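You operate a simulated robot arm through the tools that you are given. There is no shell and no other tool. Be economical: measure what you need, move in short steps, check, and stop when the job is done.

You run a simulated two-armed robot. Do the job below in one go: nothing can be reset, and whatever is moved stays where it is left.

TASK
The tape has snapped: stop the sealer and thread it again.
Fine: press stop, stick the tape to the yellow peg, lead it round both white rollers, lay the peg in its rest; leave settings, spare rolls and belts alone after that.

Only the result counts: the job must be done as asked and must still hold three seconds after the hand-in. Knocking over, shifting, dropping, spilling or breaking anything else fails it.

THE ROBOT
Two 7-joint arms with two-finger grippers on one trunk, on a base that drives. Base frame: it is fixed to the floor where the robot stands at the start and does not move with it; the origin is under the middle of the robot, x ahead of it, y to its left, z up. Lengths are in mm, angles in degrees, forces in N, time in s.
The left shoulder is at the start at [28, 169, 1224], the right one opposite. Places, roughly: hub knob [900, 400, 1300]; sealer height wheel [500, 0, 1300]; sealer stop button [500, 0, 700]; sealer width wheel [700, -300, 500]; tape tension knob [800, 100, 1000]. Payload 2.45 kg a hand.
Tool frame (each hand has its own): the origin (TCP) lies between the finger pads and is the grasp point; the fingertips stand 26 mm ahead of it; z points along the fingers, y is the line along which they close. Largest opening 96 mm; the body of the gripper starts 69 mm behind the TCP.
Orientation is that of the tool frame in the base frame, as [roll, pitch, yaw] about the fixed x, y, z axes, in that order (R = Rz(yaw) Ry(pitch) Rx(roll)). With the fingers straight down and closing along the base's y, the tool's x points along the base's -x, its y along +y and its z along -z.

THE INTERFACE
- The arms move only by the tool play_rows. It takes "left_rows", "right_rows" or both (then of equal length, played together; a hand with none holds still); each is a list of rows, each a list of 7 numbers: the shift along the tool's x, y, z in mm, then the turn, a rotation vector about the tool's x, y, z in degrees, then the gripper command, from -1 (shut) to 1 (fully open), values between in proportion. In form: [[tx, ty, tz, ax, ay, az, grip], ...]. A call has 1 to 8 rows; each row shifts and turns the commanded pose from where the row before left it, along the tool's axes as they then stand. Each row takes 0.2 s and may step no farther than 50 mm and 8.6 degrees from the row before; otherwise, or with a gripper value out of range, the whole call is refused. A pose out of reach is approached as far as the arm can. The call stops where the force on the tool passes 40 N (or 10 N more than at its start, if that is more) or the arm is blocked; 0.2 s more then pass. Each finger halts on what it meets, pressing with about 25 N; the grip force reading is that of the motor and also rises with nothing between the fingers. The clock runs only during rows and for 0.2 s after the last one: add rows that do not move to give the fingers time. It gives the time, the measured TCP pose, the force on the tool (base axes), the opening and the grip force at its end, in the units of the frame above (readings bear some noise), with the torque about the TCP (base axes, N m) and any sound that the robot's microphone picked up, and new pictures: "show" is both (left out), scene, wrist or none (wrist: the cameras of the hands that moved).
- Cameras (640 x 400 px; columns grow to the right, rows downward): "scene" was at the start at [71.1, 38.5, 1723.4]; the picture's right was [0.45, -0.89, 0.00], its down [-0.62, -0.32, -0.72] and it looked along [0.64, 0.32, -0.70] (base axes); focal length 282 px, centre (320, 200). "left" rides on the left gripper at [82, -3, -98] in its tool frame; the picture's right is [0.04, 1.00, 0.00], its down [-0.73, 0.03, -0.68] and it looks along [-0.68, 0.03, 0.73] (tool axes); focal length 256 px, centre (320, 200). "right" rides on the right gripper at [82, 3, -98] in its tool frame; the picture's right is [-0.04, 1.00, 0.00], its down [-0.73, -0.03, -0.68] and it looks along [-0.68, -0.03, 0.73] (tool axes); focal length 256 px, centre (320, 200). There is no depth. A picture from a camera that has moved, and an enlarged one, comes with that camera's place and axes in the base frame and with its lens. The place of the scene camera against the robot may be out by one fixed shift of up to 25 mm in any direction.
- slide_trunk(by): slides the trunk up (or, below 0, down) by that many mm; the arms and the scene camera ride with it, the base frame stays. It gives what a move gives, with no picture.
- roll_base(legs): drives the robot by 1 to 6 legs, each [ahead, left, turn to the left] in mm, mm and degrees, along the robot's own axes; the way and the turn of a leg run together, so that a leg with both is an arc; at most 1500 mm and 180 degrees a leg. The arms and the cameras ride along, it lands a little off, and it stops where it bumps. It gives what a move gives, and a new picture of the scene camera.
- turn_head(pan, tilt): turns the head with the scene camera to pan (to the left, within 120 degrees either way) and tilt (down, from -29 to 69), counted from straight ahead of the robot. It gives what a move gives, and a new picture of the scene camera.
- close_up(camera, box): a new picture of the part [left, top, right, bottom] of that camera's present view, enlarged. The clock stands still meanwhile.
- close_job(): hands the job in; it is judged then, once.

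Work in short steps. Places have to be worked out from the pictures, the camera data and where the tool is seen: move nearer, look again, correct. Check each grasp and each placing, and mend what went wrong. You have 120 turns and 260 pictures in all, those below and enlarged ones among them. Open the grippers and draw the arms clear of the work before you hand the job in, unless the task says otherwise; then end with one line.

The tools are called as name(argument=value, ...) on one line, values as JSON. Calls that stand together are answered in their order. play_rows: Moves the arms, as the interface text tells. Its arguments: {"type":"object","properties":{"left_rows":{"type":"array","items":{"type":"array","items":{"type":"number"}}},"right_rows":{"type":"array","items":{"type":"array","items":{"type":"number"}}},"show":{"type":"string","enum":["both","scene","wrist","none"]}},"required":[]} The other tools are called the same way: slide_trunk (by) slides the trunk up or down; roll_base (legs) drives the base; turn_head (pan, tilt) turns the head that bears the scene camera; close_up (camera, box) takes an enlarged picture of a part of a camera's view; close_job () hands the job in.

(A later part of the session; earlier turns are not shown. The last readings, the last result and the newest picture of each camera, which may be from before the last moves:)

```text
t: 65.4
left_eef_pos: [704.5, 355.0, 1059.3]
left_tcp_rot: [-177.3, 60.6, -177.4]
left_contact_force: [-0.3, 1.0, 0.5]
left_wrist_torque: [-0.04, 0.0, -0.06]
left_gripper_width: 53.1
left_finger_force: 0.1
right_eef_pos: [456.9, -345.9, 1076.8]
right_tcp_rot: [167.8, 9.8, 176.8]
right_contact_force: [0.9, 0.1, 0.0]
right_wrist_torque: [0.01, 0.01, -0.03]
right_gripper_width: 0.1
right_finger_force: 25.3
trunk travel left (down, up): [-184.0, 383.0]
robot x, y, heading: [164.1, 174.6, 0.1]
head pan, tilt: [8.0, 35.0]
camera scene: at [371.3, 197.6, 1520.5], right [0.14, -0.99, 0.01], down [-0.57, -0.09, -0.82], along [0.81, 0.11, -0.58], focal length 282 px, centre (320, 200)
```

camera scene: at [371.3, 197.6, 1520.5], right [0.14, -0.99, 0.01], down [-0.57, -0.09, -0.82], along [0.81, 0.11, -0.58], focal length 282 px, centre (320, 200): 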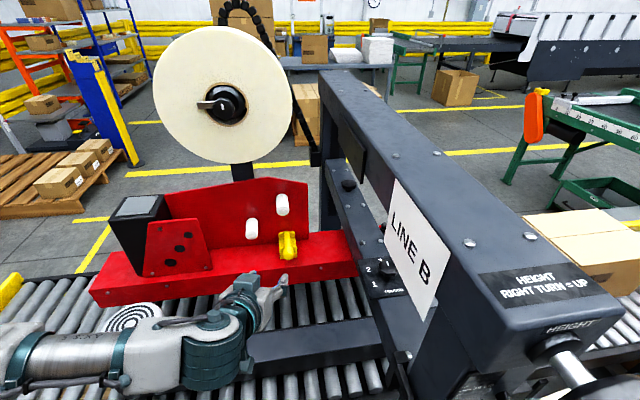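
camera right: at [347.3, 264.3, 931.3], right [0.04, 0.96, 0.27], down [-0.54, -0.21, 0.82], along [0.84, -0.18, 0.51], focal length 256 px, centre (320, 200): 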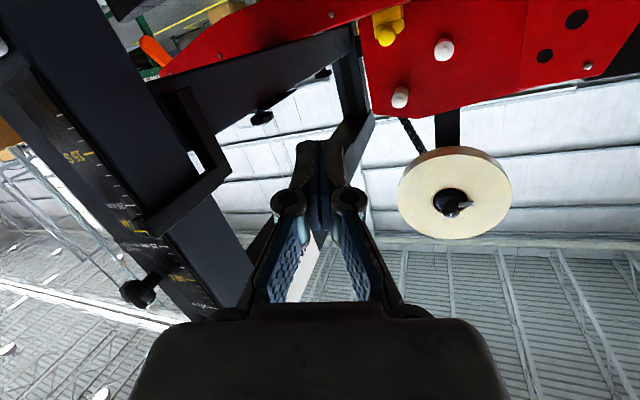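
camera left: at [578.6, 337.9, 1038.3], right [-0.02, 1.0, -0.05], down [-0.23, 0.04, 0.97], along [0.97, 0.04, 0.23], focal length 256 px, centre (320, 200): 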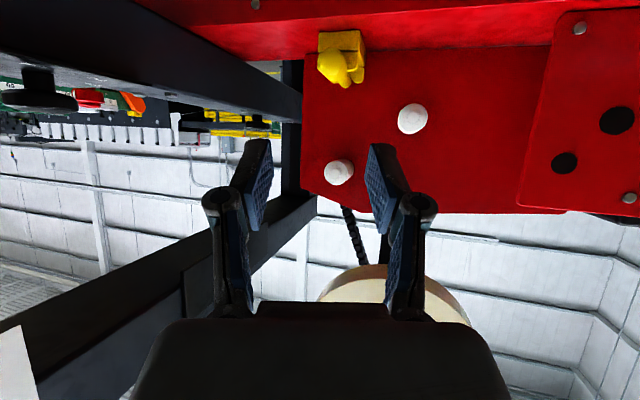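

The sideways sway is still swinging about ±20 mm. I wait for it to die down before approaching.

play_rows(left_rows=[[0, 0, 0, 0, 0, 0, 0.1], [0, 0, 0, 0, 0, 0, 0.1], [0, 0, 0, 0, 0, 0, 0.1], [0, 0, 0, 0, 0, 0, 0.1], [0, 0, 0, 0, 0, 0, 0.1], [0, 0, 0, 0, 0, 0, 0.1], [0, 0, 0, 0, 0, 0, 0.1], [0, 0, 0, 0, 0, 0, 0.1]], show="none")

play_rows(left_rows=[[0, 0, 0, 0, 0, 0, 0.1], [0, 0, 0, 0, 0, 0, 0.1], [0, 0, 0, 0, 0, 0, 0.1], [0, 0, 0, 0, 0, 0, 0.1], [0, 0, 0, 0, 0, 0, 0.1], [0, 0, 0, 0, 0, 0, 0.1], [0, 0, 0, 0, 0, 0, 0.1], [0, 0, 0, 0, 0, 0, 0.1]], show="none")

play_rows(left_rows=[[0, 0, 0, 0, 0, 0, 0.1], [0, 0, 0, 0, 0, 0, 0.1], [0, 0, 0, 0, 0, 0, 0.1]], show="wrist")

```text
t: 67.2
left_eef_pos: [705.1, 346.9, 1061.9]
left_tcp_rot: [-178.0, 60.5, -178.3]
left_contact_force: [0.3, 1.0, -0.9]
left_wrist_torque: [-0.04, 0.0, -0.06]
left_gripper_width: 52.8
left_finger_force: 0.0
right_eef_pos: [457.6, -355.2, 1074.4]
right_tcp_rot: [167.5, 9.9, 176.6]
right_contact_force: [-0.5, 0.3, 0.6]
right_wrist_torque: [-0.06, 0.02, -0.03]
right_gripper_width: 0.1
right_finger_force: 24.5
trunk travel left (down, up): [-184.0, 383.0]
robot x, y, heading: [164.4, 177.0, 0.1]
head pan, tilt: [8.0, 35.0]
```

```text
t: 69.0
left_eef_pos: [704.1, 336.3, 1061.8]
left_tcp_rot: [-178.9, 60.5, -178.8]
left_contact_force: [0.3, -0.4, -0.1]
left_wrist_torque: [0.02, -0.03, -0.02]
left_gripper_width: 52.8
left_finger_force: 0.1
right_eef_pos: [457.8, -363.8, 1069.9]
right_tcp_rot: [167.0, 9.9, 176.4]
right_contact_force: [-0.1, 0.1, -0.4]
right_wrist_torque: [-0.08, 0.03, -0.01]
right_gripper_width: 0.0
right_finger_force: 25.1
trunk travel left (down, up): [-184.0, 383.0]
robot x, y, heading: [165.4, 176.8, 0.2]
head pan, tilt: [8.0, 35.0]
```

```text
t: 69.8
left_eef_pos: [704.6, 337.5, 1062.7]
left_tcp_rot: [-178.9, 60.6, -178.9]
left_contact_force: [0.6, -0.3, -0.1]
left_wrist_torque: [0.01, -0.01, -0.02]
left_gripper_width: 53.0
left_finger_force: 0.0
right_eef_pos: [457.4, -363.5, 1070.0]
right_tcp_rot: [167.0, 9.9, 176.6]
right_contact_force: [-0.3, 0.3, 0.6]
right_wrist_torque: [-0.03, 0.02, 0.0]
right_gripper_width: 0.0
right_finger_force: 25.3
trunk travel left (down, up): [-184.0, 383.0]
robot x, y, heading: [167.1, 171.8, -0.1]
head pan, tilt: [8.0, 35.0]
camera left: at [579.2, 333.1, 1038.5], right [-0.02, 1.0, -0.04], down [-0.23, 0.04, 0.97], along [0.97, 0.03, 0.23], focal length 256 px, centre (320, 200)
```

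left: 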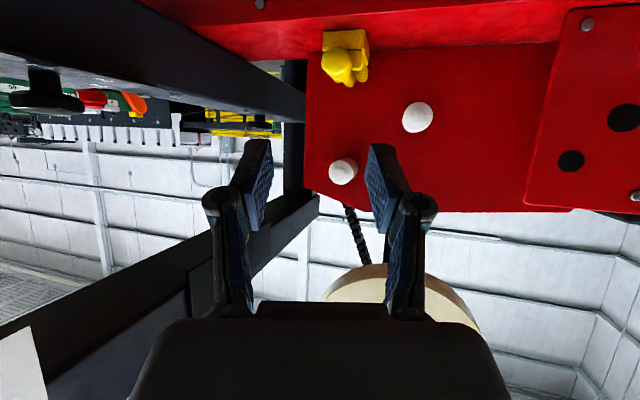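

It has settled. The handle reads [879, 354, 961]. I move to the pre-grasp at [820, 354, 990].

play_rows(left_rows=[[1.5, 4.2, 34, 0, 0, 0, 0.1], [1.5, 4.2, 34, 0, 0, 0, 0.1], [1.5, 4.2, 34, 0, 0, 0, 0.1], [1.5, 4.2, 34, 0, 0, 0, 0.1], [0, 0, 0, 0, 0, 0, 0.1]], show="both")

```text
t: 71.0
left_eef_pos: [819.7, 347.1, 991.4]
left_tcp_rot: [-179.5, 60.6, -179.5]
left_contact_force: [0.1, -0.4, -0.7]
left_wrist_torque: [0.03, 0.02, 0.03]
left_gripper_width: 52.9
left_finger_force: 0.1
right_eef_pos: [455.5, -370.8, 1067.1]
right_tcp_rot: [166.7, 9.9, 176.3]
right_contact_force: [-0.2, 1.6, 0.0]
right_wrist_torque: [0.01, -0.03, -0.01]
right_gripper_width: 0.0
right_finger_force: 25.2
trunk travel left (down, up): [-184.0, 383.0]
robot x, y, heading: [160.1, 172.7, -0.2]
head pan, tilt: [8.0, 35.0]
camera scene: at [371.2, 170.3, 1521.0], right [0.14, -0.99, 0.0], down [-0.57, -0.08, -0.82], along [0.81, 0.12, -0.58], focal length 282 px, centre (320, 200)
camera left: at [693.9, 342.6, 968.0], right [-0.02, 1.0, -0.04], down [-0.23, 0.03, 0.97], along [0.97, 0.03, 0.23], focal length 256 px, centre (320, 200)
```

scene: 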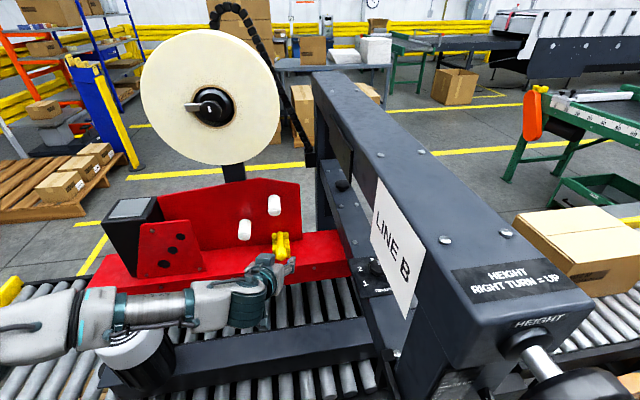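
left: 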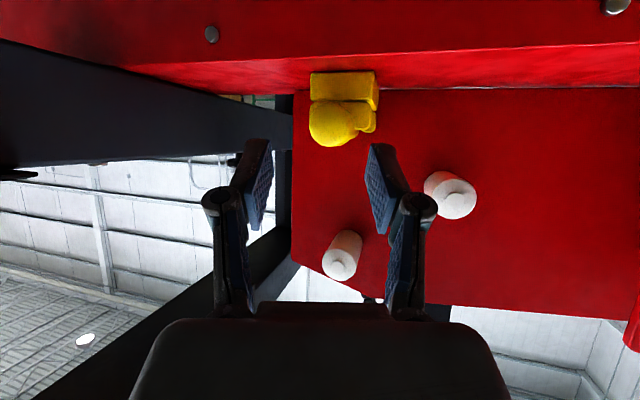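

The reach is good. The handle is 8 mm left of the finger centre, so I advance along the tool axis with that correction.

play_rows(left_rows=[[0, 3, 15, 0, 0, 0, 0.1], [0, 3, 15, 0, 0, 0, 0.1], [0, 2, 15, 0, 0, 0, 0.1], [0, 0, 0, 0, 0, 0, 0.1]], show="both")

close_up(camera="left", box=[240, 60, 420, 240])

```text
t: 72.0
left_eef_pos: [859.2, 358.0, 968.6]
left_tcp_rot: [-179.2, 60.5, -179.2]
left_contact_force: [0.5, 0.0, -0.1]
left_wrist_torque: [0.02, 0.01, 0.0]
left_gripper_width: 53.0
left_finger_force: 0.0
right_eef_pos: [456.9, -368.8, 1068.2]
right_tcp_rot: [166.8, 9.8, 176.3]
right_contact_force: [-0.3, 0.8, -1.2]
right_wrist_torque: [0.03, -0.03, 0.01]
right_gripper_width: 0.2
right_finger_force: 25.3
trunk travel left (down, up): [-184.0, 383.0]
robot x, y, heading: [162.7, 174.4, 0.1]
head pan, tilt: [8.0, 35.0]
camera scene: at [372.0, 173.4, 1520.8], right [0.14, -0.99, 0.0], down [-0.57, -0.08, -0.82], along [0.81, 0.11, -0.58], focal length 282 px, centre (320, 200)
camera left: at [733.7, 352.7, 945.0], right [-0.02, 1.0, -0.04], down [-0.23, 0.04, 0.97], along [0.97, 0.03, 0.23], focal length 256 px, centre (320, 200)
```

scene: 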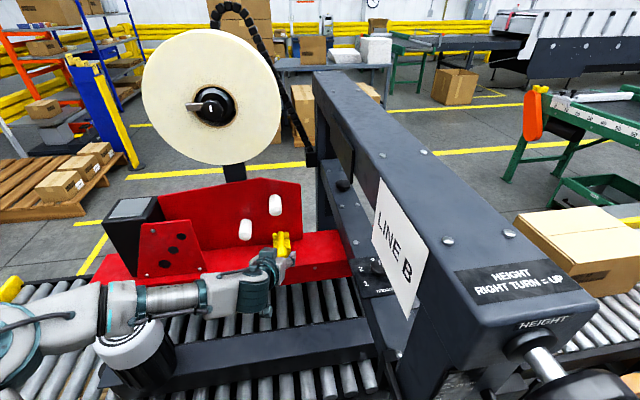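
left: 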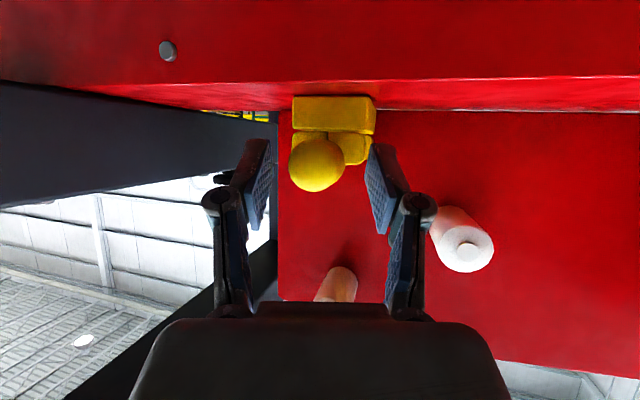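

```text
2.22 times, centred on (330, 150) of left
camera zoom: at [733.7, 352.7, 945.0], right [-0.02, 1.0, -0.04], down [-0.23, 0.04, 0.97], along [0.97, 0.03, 0.23], focal length 569 px, centre (298, 311)
```

zoom: 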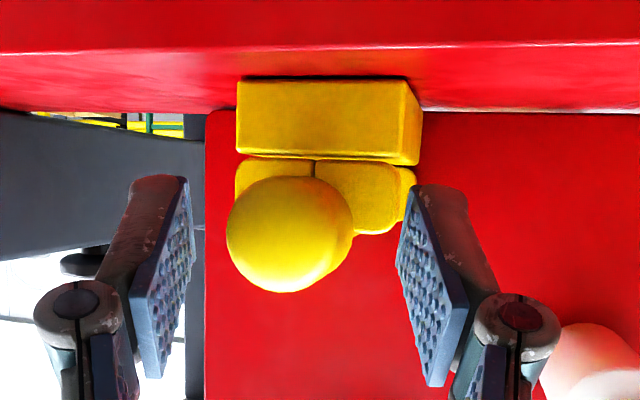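

The handle sits centrally between the fingers. I advance 14 mm more and close.

play_rows(left_rows=[[0, -3, 14, 0, 0, 0, 0.1], [0, 0, 0, 0, 0, 0, -0.2], [0, 0, 0, 0, 0, 0, -0.6], [0, 0, 0, 0, 0, 0, -1], [0, 0, 0, 0, 0, 0, -1], [0, 0, 0, 0, 0, 0, -1]], show="both")

close_up(camera="left", box=[240, 60, 420, 240])

```text
t: 72.7
left_eef_pos: [866.1, 366.3, 964.5]
left_tcp_rot: [-179.1, 60.8, -178.1]
left_contact_force: [-25.0, 15.6, 9.4]
left_wrist_torque: [0.42, -0.14, 0.72]
left_gripper_width: 32.2
left_finger_force: 9.3
right_eef_pos: [452.6, -362.4, 1070.2]
right_tcp_rot: [167.0, 10.2, 176.6]
right_contact_force: [0.0, 0.3, -0.8]
right_wrist_torque: [0.0, 0.02, -0.05]
right_gripper_width: 0.0
right_finger_force: 25.2
trunk travel left (down, up): [-184.0, 383.0]
robot x, y, heading: [163.9, 177.5, 0.1]
head pan, tilt: [8.0, 35.0]
stopped in row 3 (left hand): the force on the tool passed its limit at 45 N (the readings are from after the stop); the commanded pose is now the measured one
camera scene: at [363.5, 182.0, 1522.0], right [0.14, -0.99, 0.0], down [-0.57, -0.08, -0.82], along [0.81, 0.11, -0.57], focal length 282 px, centre (320, 200)
camera left: at [740.2, 359.1, 941.2], right [-0.04, 1.0, -0.04], down [-0.24, 0.03, 0.97], along [0.97, 0.05, 0.23], focal length 256 px, centre (320, 200)
```

scene: 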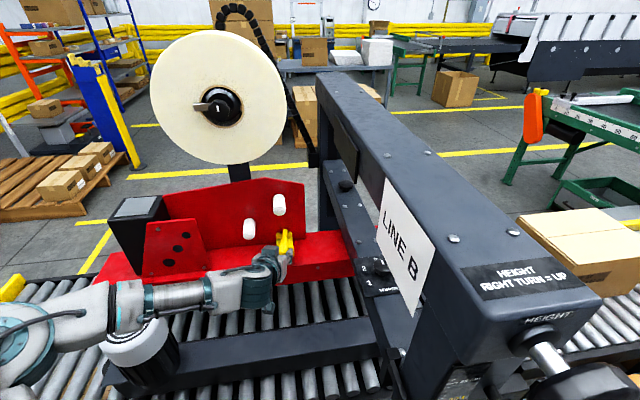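
left: 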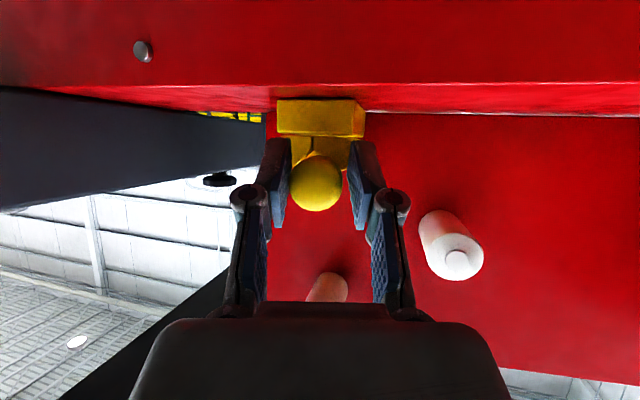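

```text
2.22 times, centred on (330, 150) of left
camera zoom: at [740.2, 359.1, 941.2], right [-0.04, 1.0, -0.04], down [-0.24, 0.03, 0.97], along [0.97, 0.05, 0.23], focal length 569 px, centre (298, 311)
```

zoom: 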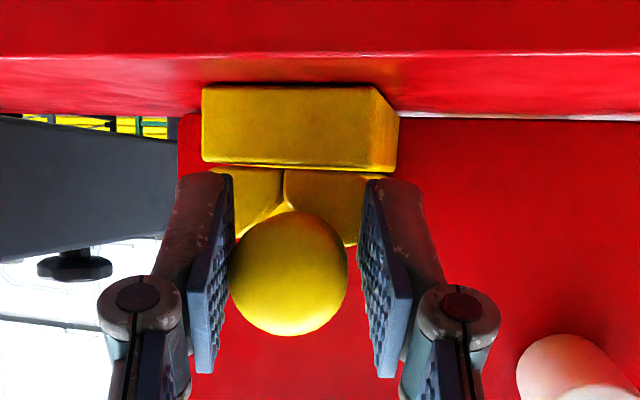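

The fingertips touched the prong blocks while closing. I back off 6 mm along the axis and then close fully on the handle.

play_rows(left_rows=[[0, -2, -6, 0, 0, 0, -0.3], [0, 0, 0, 0, 0, 0, -0.45], [0, 0, 0, 0, 0, 0, -0.6], [0, 0, 0, 0, 0, 0, -1], [0, 0, 0, 0, 0, 0, -1]], show="wrist")

close_up(camera="left", box=[240, 60, 420, 240])

```text
t: 73.9
left_eef_pos: [863.1, 356.8, 963.7]
left_tcp_rot: [-179.4, 60.5, -178.9]
left_contact_force: [0.0, 1.3, 0.7]
left_wrist_torque: [0.04, -0.03, 0.11]
left_gripper_width: 32.5
left_finger_force: 24.5
right_eef_pos: [455.8, -366.7, 1068.5]
right_tcp_rot: [166.8, 9.8, 176.5]
right_contact_force: [0.0, -0.3, -0.6]
right_wrist_torque: [0.0, -0.01, 0.01]
right_gripper_width: 0.0
right_finger_force: 24.4
trunk travel left (down, up): [-184.0, 383.0]
robot x, y, heading: [161.6, 177.2, -0.2]
head pan, tilt: [8.0, 35.0]
camera left: at [738.5, 351.1, 941.8], right [-0.03, 1.0, -0.04], down [-0.23, 0.03, 0.97], along [0.97, 0.04, 0.23], focal length 256 px, centre (320, 200)
```

left: 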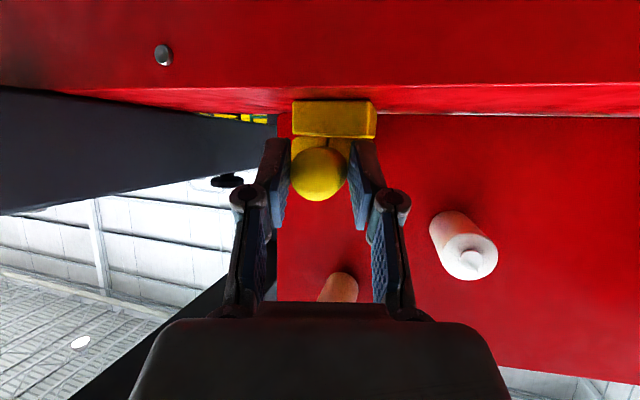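

```text
2.22 times, centred on (330, 150) of left
camera zoom: at [738.5, 351.1, 941.8], right [-0.03, 1.0, -0.04], down [-0.23, 0.03, 0.97], along [0.97, 0.04, 0.23], focal length 569 px, centre (298, 311)
```

zoom: 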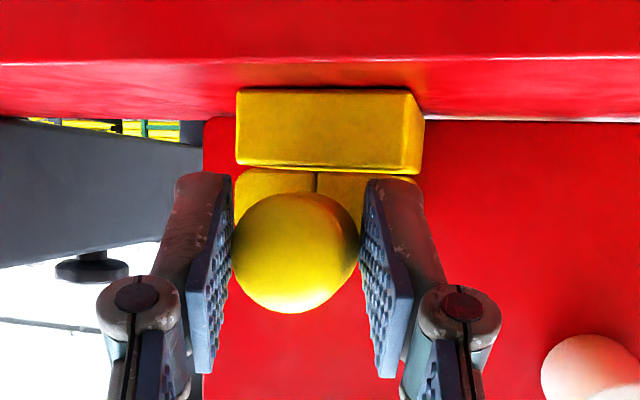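

The handle is gripped (32 mm wide, 25 N). I note the rest pose as TCP [863, 356, 963] at tilt 60.5, and lift straight up 40 mm.

play_rows(left_rows=[[-8.7, 0, -4.9, 0, 0, 0, -1], [-8.7, 0, -4.9, 0, 0, 0, -1], [-8.7, 0, -4.9, 0, 0, 0, -1], [-8.7, 0, -4.9, 0, 0, 0, -1], [0, 0, 0, 0, 0, 0, -1]], show="both")

close_up(camera="left", box=[240, 60, 420, 240])

close_up(camera="scene", box=[200, 160, 340, 290])

```text
t: 75.1
left_eef_pos: [865.0, 357.6, 1006.6]
left_tcp_rot: [-179.3, 60.5, -178.8]
left_contact_force: [-0.9, -0.5, -0.3]
left_wrist_torque: [0.01, 0.05, -0.02]
left_gripper_width: 26.7
left_finger_force: 24.7
right_eef_pos: [455.2, -366.8, 1068.8]
right_tcp_rot: [166.8, 10.0, 176.5]
right_contact_force: [0.2, 0.8, 0.2]
right_wrist_torque: [-0.04, 0.0, -0.01]
right_gripper_width: 0.0
right_finger_force: 25.2
trunk travel left (down, up): [-184.0, 383.0]
robot x, y, heading: [168.3, 177.9, -0.1]
head pan, tilt: [8.0, 35.0]
camera scene: at [372.3, 174.9, 1520.6], right [0.14, -0.99, 0.0], down [-0.57, -0.08, -0.82], along [0.81, 0.12, -0.58], focal length 282 px, centre (320, 200)
camera left: at [739.0, 351.3, 982.1], right [-0.03, 1.0, -0.04], down [-0.23, 0.03, 0.97], along [0.97, 0.04, 0.23], focal length 256 px, centre (320, 200)
```

scene: 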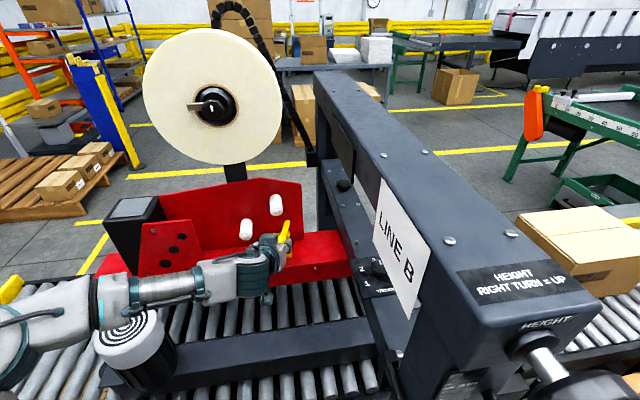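
left: 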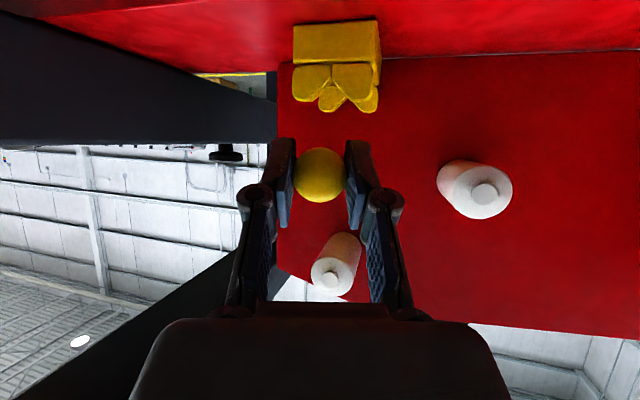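

```text
2.22 times, centred on (330, 150) of left
camera zoom: at [739.0, 351.3, 982.1], right [-0.03, 1.0, -0.04], down [-0.23, 0.03, 0.97], along [0.97, 0.04, 0.23], focal length 569 px, centre (298, 311)
```

zoom: 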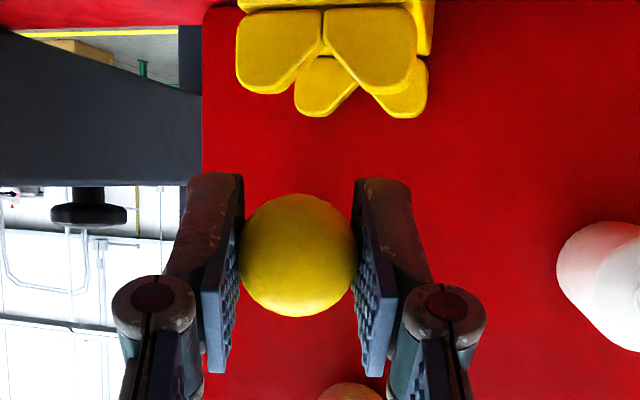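

```text
3.08 times, centred on (270, 225) of scene
camera zoom: at [372.3, 174.9, 1520.6], right [0.14, -0.99, 0.0], down [-0.57, -0.08, -0.82], along [0.81, 0.12, -0.58], focal length 866 px, centre (474, 123)
```

zoom: 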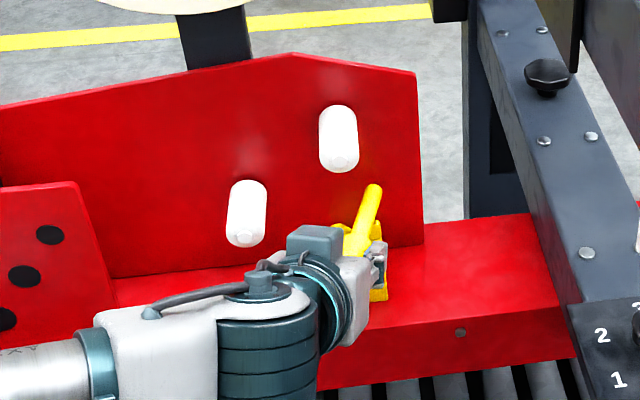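

The peg is held and free of its rest. I pull it straight back clear of the rollers, then raise it in front of the plate towards the roll's underside (roll centre about y 456, z 1339, bottom about 1215).

play_rows(left_rows=[[6, 0, -33, 0, 0, 0, -1], [6, 0, -33, 0, 0, 0, -1], [6, 0, -33, 0, 0, 0, -1], [-34.8, 12.5, -19.7, 0, 0, 0, -1], [-34.8, 12.5, -19.7, 0, 0, 0, -1], [-34.8, 12.5, -19.7, 0, 0, 0, -1], [-34.8, 12.5, -19.7, 0, 0, 0, -1]], show="both")

close_up(camera="scene", box=[180, 130, 340, 260])

```text
t: 76.7
left_eef_pos: [768.9, 406.6, 1199.4]
left_tcp_rot: [-179.4, 60.6, -178.9]
left_contact_force: [-0.3, 0.5, -0.6]
left_wrist_torque: [0.05, 0.07, 0.04]
left_gripper_width: 26.9
left_finger_force: 25.2
right_eef_pos: [455.0, -366.4, 1069.0]
right_tcp_rot: [166.8, 9.9, 176.5]
right_contact_force: [0.3, -1.5, 0.7]
right_wrist_torque: [0.0, 0.0, 0.04]
right_gripper_width: 0.0
right_finger_force: 24.8
trunk travel left (down, up): [-184.0, 383.0]
robot x, y, heading: [165.7, 173.5, 0.3]
head pan, tilt: [8.0, 35.0]
camera scene: at [370.2, 175.2, 1521.0], right [0.14, -0.99, 0.0], down [-0.57, -0.08, -0.82], along [0.81, 0.12, -0.58], focal length 282 px, centre (320, 200)
camera left: at [642.8, 400.8, 1175.6], right [-0.03, 1.0, -0.04], down [-0.23, 0.03, 0.97], along [0.97, 0.04, 0.23], focal length 256 px, centre (320, 200)
```

scene: 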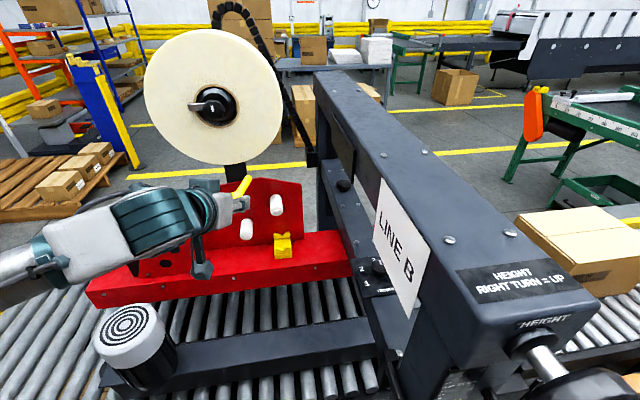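
left: 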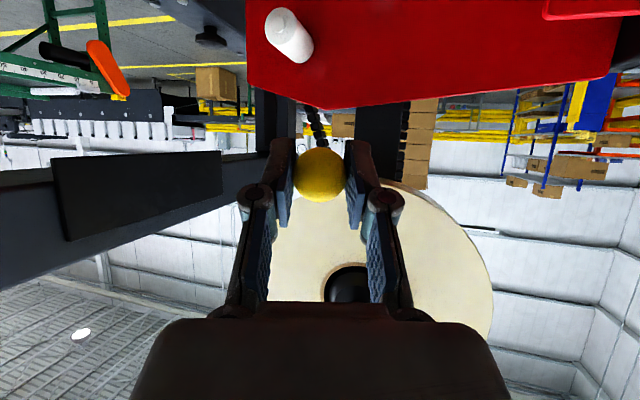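

```text
3.08 times, centred on (260, 195) of scene
camera zoom: at [370.2, 175.2, 1521.0], right [0.14, -0.99, 0.0], down [-0.57, -0.08, -0.82], along [0.81, 0.12, -0.58], focal length 866 px, centre (505, 215)
```

zoom: 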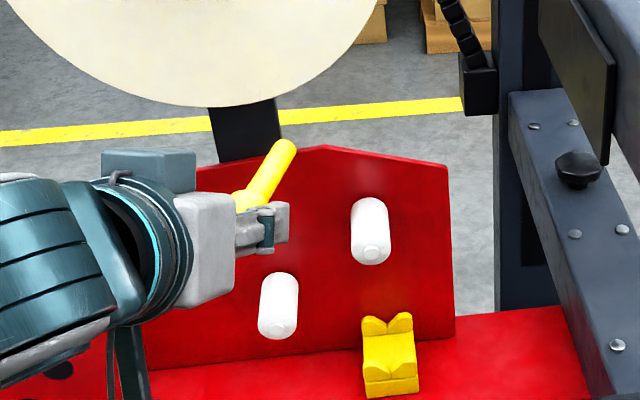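

The shaft is about level, reaching roughly 97 mm beyond the TCP, just below the roll (bottom about 1218). I slide it forward under the roll.

play_rows(left_rows=[[-12.5, 1, 22, 0, 0, 0, -1], [-12.5, 1, 22, 0, 0, 0, -1], [-12.5, 1, 22, 0, 0, 0, -1], [0, 0, 0, 0, 0, 0, -1]], show="both")

close_up(camera="scene", box=[180, 100, 340, 230])

```text
t: 77.7
left_eef_pos: [844.2, 410.9, 1199.8]
left_tcp_rot: [-179.4, 60.7, -178.8]
left_contact_force: [-0.2, 0.4, 0.0]
left_wrist_torque: [0.02, 0.01, 0.04]
left_gripper_width: 26.8
left_finger_force: 24.6
right_eef_pos: [455.1, -366.9, 1069.6]
right_tcp_rot: [166.8, 10.0, 176.4]
right_contact_force: [-0.3, 0.3, -0.1]
right_wrist_torque: [0.02, -0.01, 0.03]
right_gripper_width: 0.0
right_finger_force: 24.7
trunk travel left (down, up): [-184.0, 383.0]
robot x, y, heading: [165.2, 173.1, -0.1]
head pan, tilt: [8.0, 35.0]
camera scene: at [370.8, 175.6, 1520.9], right [0.14, -0.99, 0.0], down [-0.57, -0.08, -0.82], along [0.81, 0.12, -0.58], focal length 282 px, centre (320, 200)
camera left: at [719.3, 405.7, 1176.3], right [-0.03, 1.0, -0.04], down [-0.23, 0.03, 0.97], along [0.97, 0.04, 0.23], focal length 256 px, centre (320, 200)
```

scene: 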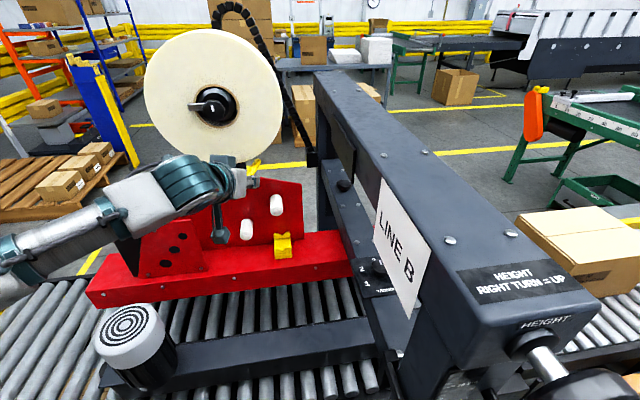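
left: 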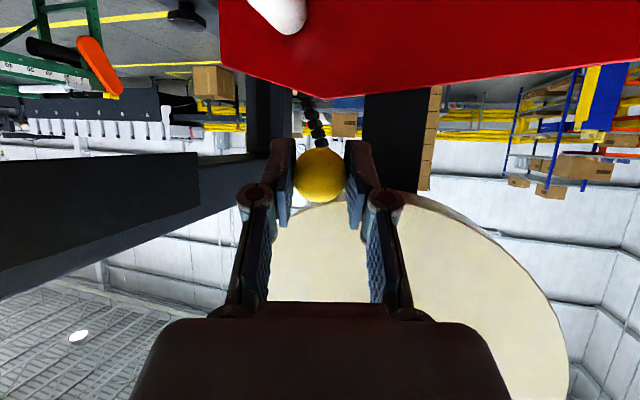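

```text
3.08 times, centred on (260, 165) of scene
camera zoom: at [370.8, 175.6, 1520.9], right [0.14, -0.99, 0.0], down [-0.57, -0.08, -0.82], along [0.81, 0.12, -0.58], focal length 866 px, centre (505, 308)
```

zoom: 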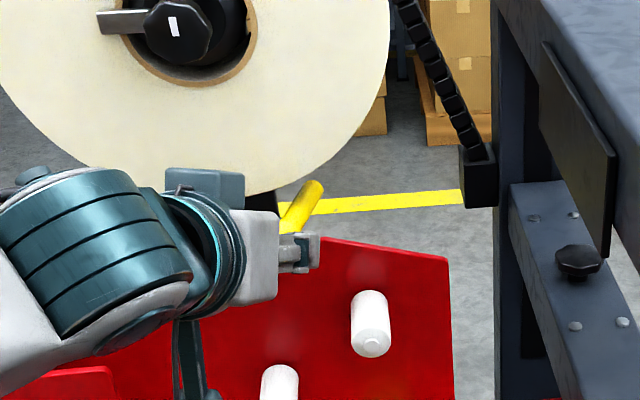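

The shaft is under the roll's lower right edge. I raise it gently in 5 mm steps to touch the tape.

play_rows(left_rows=[[-4.35, 1, -2.46, 0, 0, 0, -1], [-4.35, 1, -2.46, 0, 0, 0, -1], [-4.35, 1, -2.46, 0, 0, 0, -1], [0, 0, 0, 0, 0, 0, -1]], show="scene")

close_up(camera="scene", box=[200, 120, 300, 200])

```text
t: 78.7
left_eef_pos: [843.7, 414.1, 1213.3]
left_tcp_rot: [-179.4, 60.6, -179.0]
left_contact_force: [-0.1, -0.1, -0.6]
left_wrist_torque: [0.0, 0.06, 0.02]
left_gripper_width: 26.9
left_finger_force: 25.0
right_eef_pos: [455.2, -366.0, 1068.2]
right_tcp_rot: [166.8, 9.9, 176.5]
right_contact_force: [0.1, -0.1, 0.2]
right_wrist_torque: [0.0, 0.03, -0.03]
right_gripper_width: 0.0
right_finger_force: 25.3
trunk travel left (down, up): [-184.0, 383.0]
robot x, y, heading: [163.2, 171.8, 0.1]
head pan, tilt: [8.0, 35.0]
camera scene: at [371.6, 175.2, 1520.7], right [0.14, -0.99, 0.0], down [-0.57, -0.08, -0.82], along [0.81, 0.12, -0.58], focal length 282 px, centre (320, 200)
```

scene: 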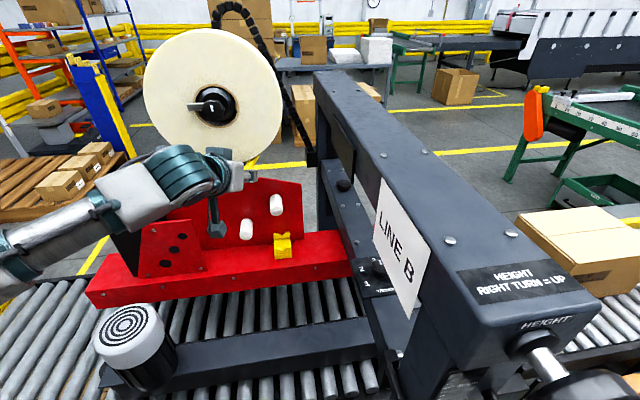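

```text
5.00 times, centred on (250, 160) of scene
camera zoom: at [371.6, 175.2, 1520.7], right [0.14, -0.99, 0.0], down [-0.57, -0.08, -0.82], along [0.81, 0.12, -0.58], focal length 1408 px, centre (670, 400)
```

zoom: 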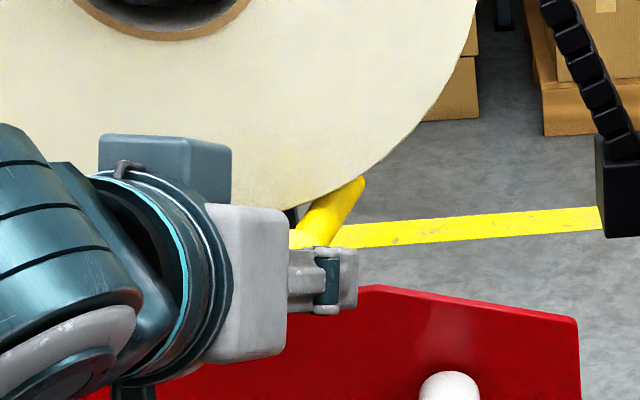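

No contact yet, but very near: the roll edge already overlaps the shaft in view. I continue with smaller steps.

play_rows(left_rows=[[-3.5, 0, -2, 0, 0, 0, -1], [-3.5, 0, -2, 0, 0, 0, -1], [-3.5, 0, -2, 0, 0, 0, -1]], show="wrist")

close_up(camera="scene", box=[200, 120, 300, 200])

```text
t: 79.5
left_eef_pos: [846.0, 412.8, 1222.0]
left_tcp_rot: [-179.6, 60.1, -179.1]
left_contact_force: [-0.3, -3.8, -15.3]
left_wrist_torque: [-0.03, 0.68, -0.21]
left_gripper_width: 26.9
left_finger_force: 25.0
right_eef_pos: [457.2, -367.6, 1067.6]
right_tcp_rot: [166.8, 9.7, 176.5]
right_contact_force: [0.3, 0.1, -0.1]
right_wrist_torque: [-0.03, -0.02, -0.03]
right_gripper_width: 0.0
right_finger_force: 25.3
trunk travel left (down, up): [-184.0, 383.0]
robot x, y, heading: [161.7, 176.2, 0.2]
head pan, tilt: [8.0, 35.0]
camera left: at [720.5, 406.8, 1199.0], right [-0.03, 1.0, -0.04], down [-0.22, 0.03, 0.97], along [0.97, 0.04, 0.22], focal length 256 px, centre (320, 200)
```

left: 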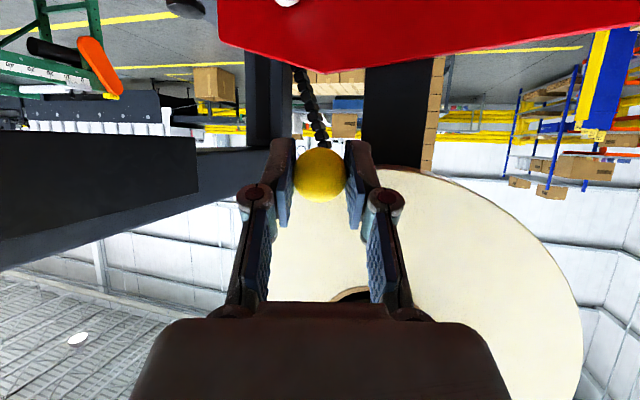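

```text
5.00 times, centred on (250, 160) of scene
camera zoom: at [375.1, 173.7, 1519.8], right [0.14, -0.99, 0.0], down [-0.57, -0.08, -0.82], along [0.81, 0.12, -0.58], focal length 1408 px, centre (670, 400)
```

zoom: 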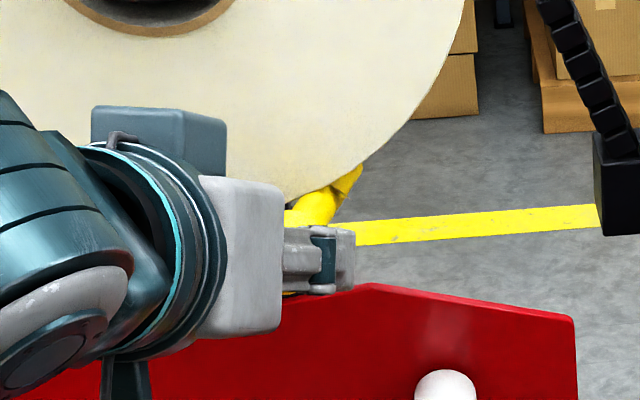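

Contact: 15 N pushing down on the shaft from the roll. I move away slowly down and right to see whether tape follows.

play_rows(left_rows=[[0, 0, 0, 0, 0, 0, -1], [7.25, -5, 4.1, 0, 0, 0, -1], [7.25, -5, 4.1, 0, 0, 0, -1], [7.25, -5, 4.1, 0, 0, 0, -1], [7.25, -5, 4.1, 0, 0, 0, -1]], show="wrist")

close_up(camera="scene", box=[200, 120, 300, 200])

```text
t: 80.7
left_eef_pos: [845.1, 392.3, 1192.3]
left_tcp_rot: [-179.4, 60.6, -178.8]
left_contact_force: [-0.1, 0.3, -0.7]
left_wrist_torque: [0.01, 0.03, -0.01]
left_gripper_width: 27.2
left_finger_force: 25.3
right_eef_pos: [456.3, -366.9, 1069.1]
right_tcp_rot: [166.8, 9.9, 176.5]
right_contact_force: [-0.8, 0.1, -0.3]
right_wrist_torque: [0.04, 0.01, -0.03]
right_gripper_width: 0.0
right_finger_force: 24.9
trunk travel left (down, up): [-184.0, 383.0]
robot x, y, heading: [163.3, 176.6, -0.1]
head pan, tilt: [8.0, 35.0]
camera left: at [719.0, 387.7, 1168.9], right [-0.03, 1.0, -0.04], down [-0.23, 0.03, 0.97], along [0.97, 0.04, 0.23], focal length 256 px, centre (320, 200)
```

left: 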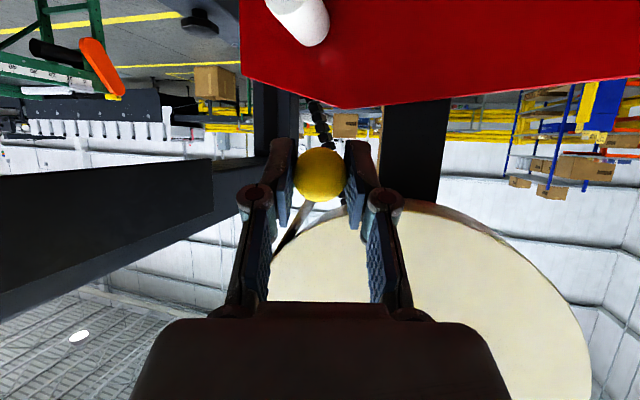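

```text
5.00 times, centred on (250, 160) of scene
camera zoom: at [371.6, 174.8, 1520.8], right [0.14, -0.99, 0.0], down [-0.57, -0.08, -0.82], along [0.81, 0.12, -0.58], focal length 1408 px, centre (670, 400)
```

zoom: 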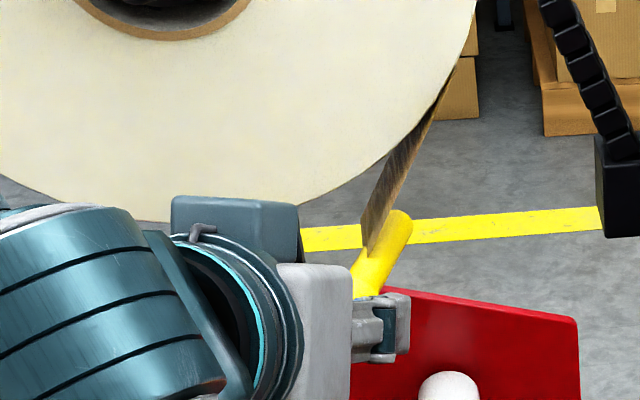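

The tape is stuck: a strip runs from the roll's right side to the peg. Refined roller tips are upper (y 367, z 1077) and lower (y 465, z 1011), both at x ≈ 900. I lead it down the right side of the upper roller.

play_rows(left_rows=[[16.5, -23.7, 9.3, 0, 0, 0, -1], [16.5, -23.7, 9.3, 0, 0, 0, -1], [16.5, -23.7, 9.3, 0, 0, 0, -1], [20.3, 1, 11.5, 0, 0, 0, -1], [20.3, 1, 11.5, 0, 0, 0, -1], [20.3, 1, 11.5, 0, 0, 0, -1]], show="both")

close_up(camera="scene", box=[200, 120, 340, 260])

```text
t: 82.1
left_eef_pos: [843.8, 325.6, 1065.9]
left_tcp_rot: [-179.4, 60.4, -178.8]
left_contact_force: [0.0, 0.2, -1.1]
left_wrist_torque: [0.0, 0.0, 0.01]
left_gripper_width: 26.9
left_finger_force: 24.7
right_eef_pos: [455.3, -366.4, 1068.9]
right_tcp_rot: [166.8, 9.8, 176.6]
right_contact_force: [0.0, -0.5, -0.4]
right_wrist_torque: [0.02, 0.01, 0.0]
right_gripper_width: 0.0
right_finger_force: 25.6
trunk travel left (down, up): [-184.0, 383.0]
robot x, y, heading: [166.0, 177.3, -0.1]
head pan, tilt: [8.0, 35.0]
camera scene: at [372.7, 174.9, 1520.5], right [0.14, -0.99, 0.0], down [-0.57, -0.08, -0.82], along [0.81, 0.12, -0.58], focal length 282 px, centre (320, 200)
camera left: at [719.1, 319.1, 1042.0], right [-0.03, 1.0, -0.04], down [-0.23, 0.03, 0.97], along [0.97, 0.04, 0.23], focal length 256 px, centre (320, 200)
```

scene: 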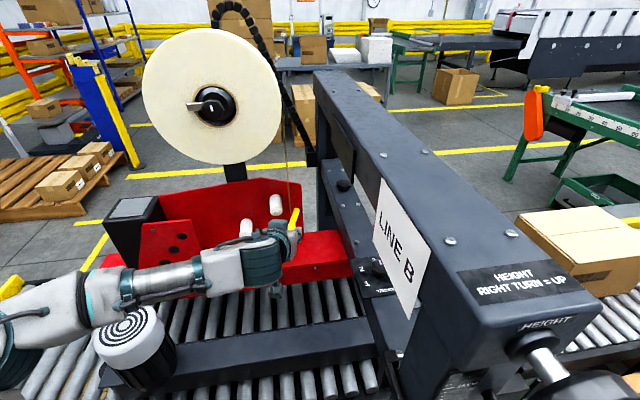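
left: 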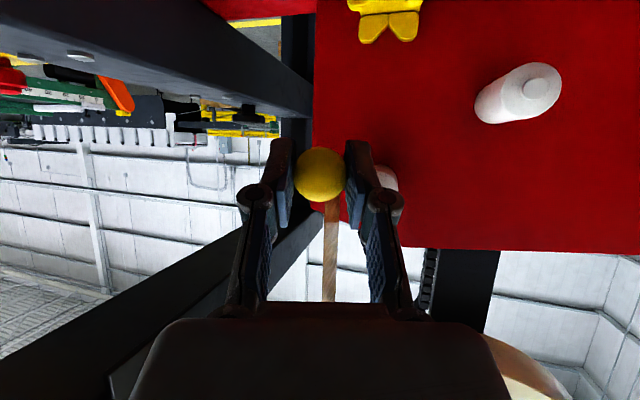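

```text
2.86 times, centred on (270, 190) of scene
camera zoom: at [372.7, 174.9, 1520.5], right [0.14, -0.99, 0.0], down [-0.57, -0.08, -0.82], along [0.81, 0.12, -0.58], focal length 804 px, centre (463, 229)
```

zoom: 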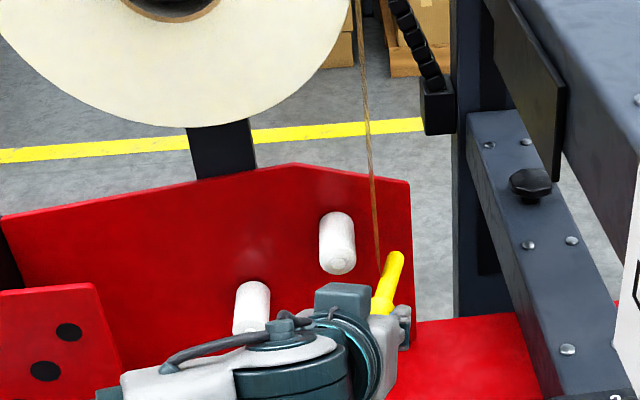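

The tape runs taut on the right of the upper roller. Now I go under it and between the two rollers to above the lower one.

play_rows(left_rows=[[19.2, 0, 10.8, 0, 0, 0, -1], [19.2, 0, 10.8, 0, 0, 0, -1], [0, 28, 0, 0, 0, 0, -1], [-11.3, 32, -6.4, 0, 0, 0, -1], [-11.3, 32, -6.4, 0, 0, 0, -1], [-15.7, 27, -8.9, 0, 0, 0, -1], [-15.7, 27, -8.9, 0, 0, 0, -1]], show="both")

close_up(camera="scene", box=[200, 120, 340, 260])

```text
t: 83.7
left_eef_pos: [839.9, 468.0, 1085.5]
left_tcp_rot: [-179.6, 60.7, -179.3]
left_contact_force: [-21.8, -8.3, -2.3]
left_wrist_torque: [-0.02, 0.32, -0.75]
left_gripper_width: 27.9
left_finger_force: 24.8
right_eef_pos: [452.9, -368.3, 1067.7]
right_tcp_rot: [166.7, 10.1, 176.4]
right_contact_force: [1.6, -0.2, 0.7]
right_wrist_torque: [0.01, 0.01, 0.0]
right_gripper_width: 0.0
right_finger_force: 24.4
trunk travel left (down, up): [-184.0, 383.0]
robot x, y, heading: [163.6, 171.9, 0.1]
head pan, tilt: [8.0, 35.0]
camera scene: at [365.9, 170.5, 1521.6], right [0.14, -0.99, 0.0], down [-0.57, -0.08, -0.82], along [0.81, 0.12, -0.57], focal length 282 px, centre (320, 200)
camera left: at [714.5, 462.2, 1061.9], right [-0.03, 1.0, -0.04], down [-0.23, 0.03, 0.97], along [0.97, 0.03, 0.23], focal length 256 px, centre (320, 200)
```

scene: 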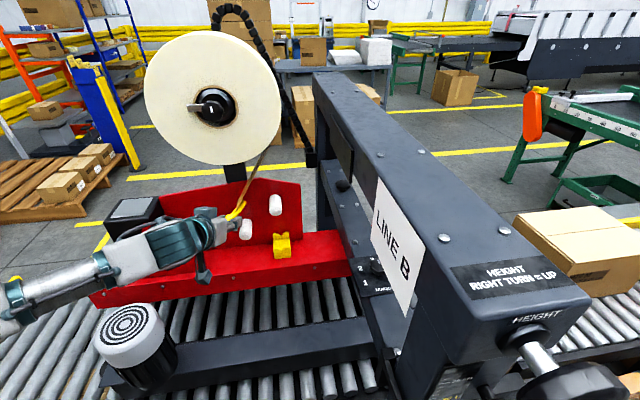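
left: 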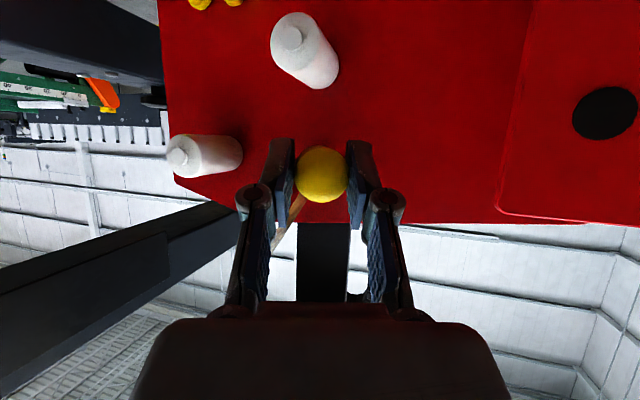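

```text
2.86 times, centred on (270, 190) of scene
camera zoom: at [365.9, 170.5, 1521.6], right [0.14, -0.99, 0.0], down [-0.57, -0.08, -0.82], along [0.81, 0.12, -0.57], focal length 804 px, centre (463, 229)
```

zoom: 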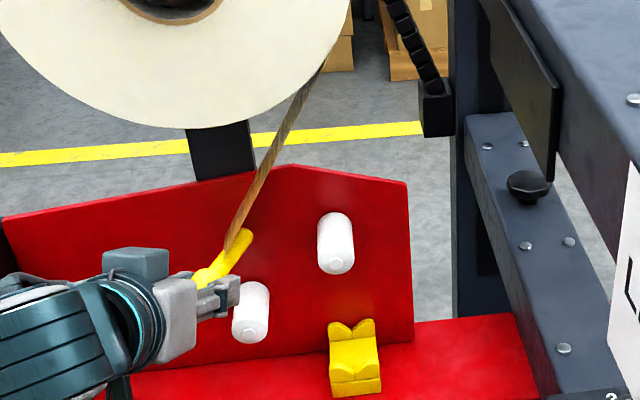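

The tape now runs straight from the roll to the peg, so it did not stay round the upper roller, and the shaft tip is pressing the back plate (-22 N in x). I look closer.

close_up(camera="scene", box=[230, 170, 290, 220])

close_up(camera="left", box=[150, 0, 370, 240])

```text
8.00 times, centred on (260, 195) of scene
camera zoom: at [365.9, 170.5, 1521.6], right [0.14, -0.99, 0.0], down [-0.57, -0.08, -0.82], along [0.81, 0.12, -0.57], focal length 2252 px, centre (800, 240)
```

zoom: 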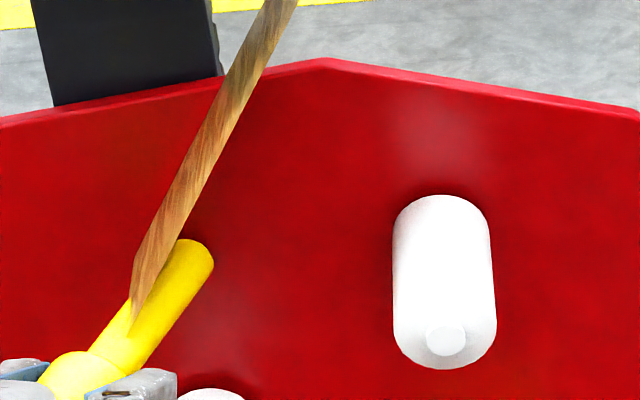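

```text
1.67 times, centred on (260, 120) of left
camera zoom: at [714.5, 462.2, 1061.9], right [-0.03, 1.0, -0.04], down [-0.23, 0.03, 0.97], along [0.97, 0.03, 0.23], focal length 427 px, centre (420, 333)
```

zoom: 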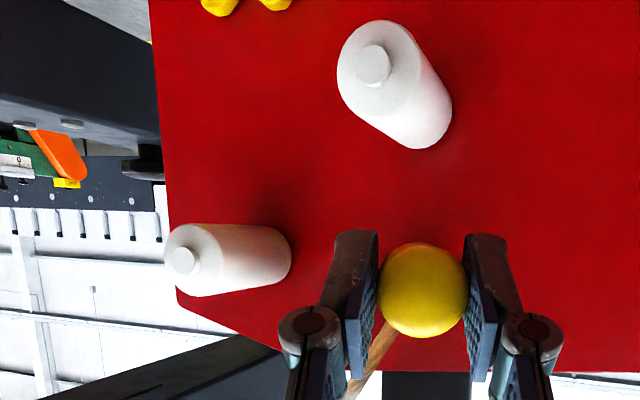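

The ribbon is stuck near mid-shaft but didn't catch on the upper roller. I ease off the plate, go back over the top to the right side, and retry while watching each stage.

play_rows(left_rows=[[-25.4, -14, -20, 0, 0, 0, -1], [-27.9, -14, -15.7, 0, 0, 0, -1], [2.9, -40, 1.6, 0, 0, 0, -1], [2.9, -40, 1.6, 0, 0, 0, -1], [2.9, -40, 1.6, 0, 0, 0, -1], [32, 0, 18, 0, 0, 0, -1], [32, 0, 18, 0, 0, 0, -1], [32, 0, 18, 0, 0, 0, -1]], show="wrist")

close_up(camera="scene", box=[230, 170, 320, 250])

```text
t: 85.5
left_eef_pos: [839.8, 319.7, 1027.3]
left_tcp_rot: [-179.5, 60.5, -179.1]
left_contact_force: [0.0, -0.9, -0.7]
left_wrist_torque: [-0.02, 0.05, 0.02]
left_gripper_width: 26.4
left_finger_force: 25.0
right_eef_pos: [456.1, -367.5, 1068.1]
right_tcp_rot: [166.7, 9.8, 176.5]
right_contact_force: [0.4, 0.4, -0.2]
right_wrist_torque: [0.02, 0.02, 0.0]
right_gripper_width: 0.0
right_finger_force: 25.1
trunk travel left (down, up): [-184.0, 383.0]
robot x, y, heading: [162.9, 172.8, -0.1]
head pan, tilt: [8.0, 35.0]
camera left: at [714.1, 315.3, 1004.0], right [-0.03, 1.0, -0.04], down [-0.23, 0.03, 0.97], along [0.97, 0.04, 0.23], focal length 256 px, centre (320, 200)
```

left: 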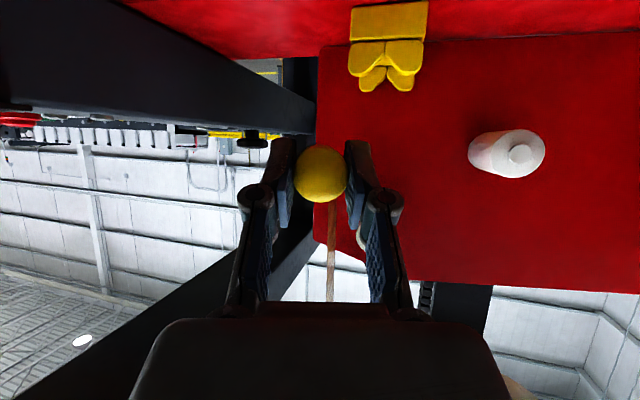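

```text
5.00 times, centred on (275, 210) of scene
camera zoom: at [373.4, 173.3, 1520.4], right [0.14, -0.99, 0.0], down [-0.57, -0.08, -0.82], along [0.81, 0.12, -0.58], focal length 1408 px, centre (545, 150)
```

zoom: 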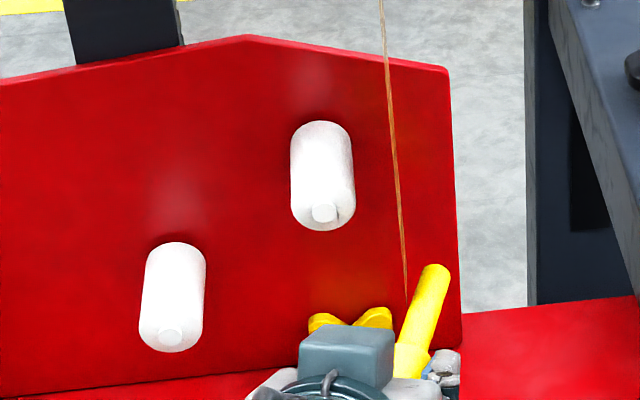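

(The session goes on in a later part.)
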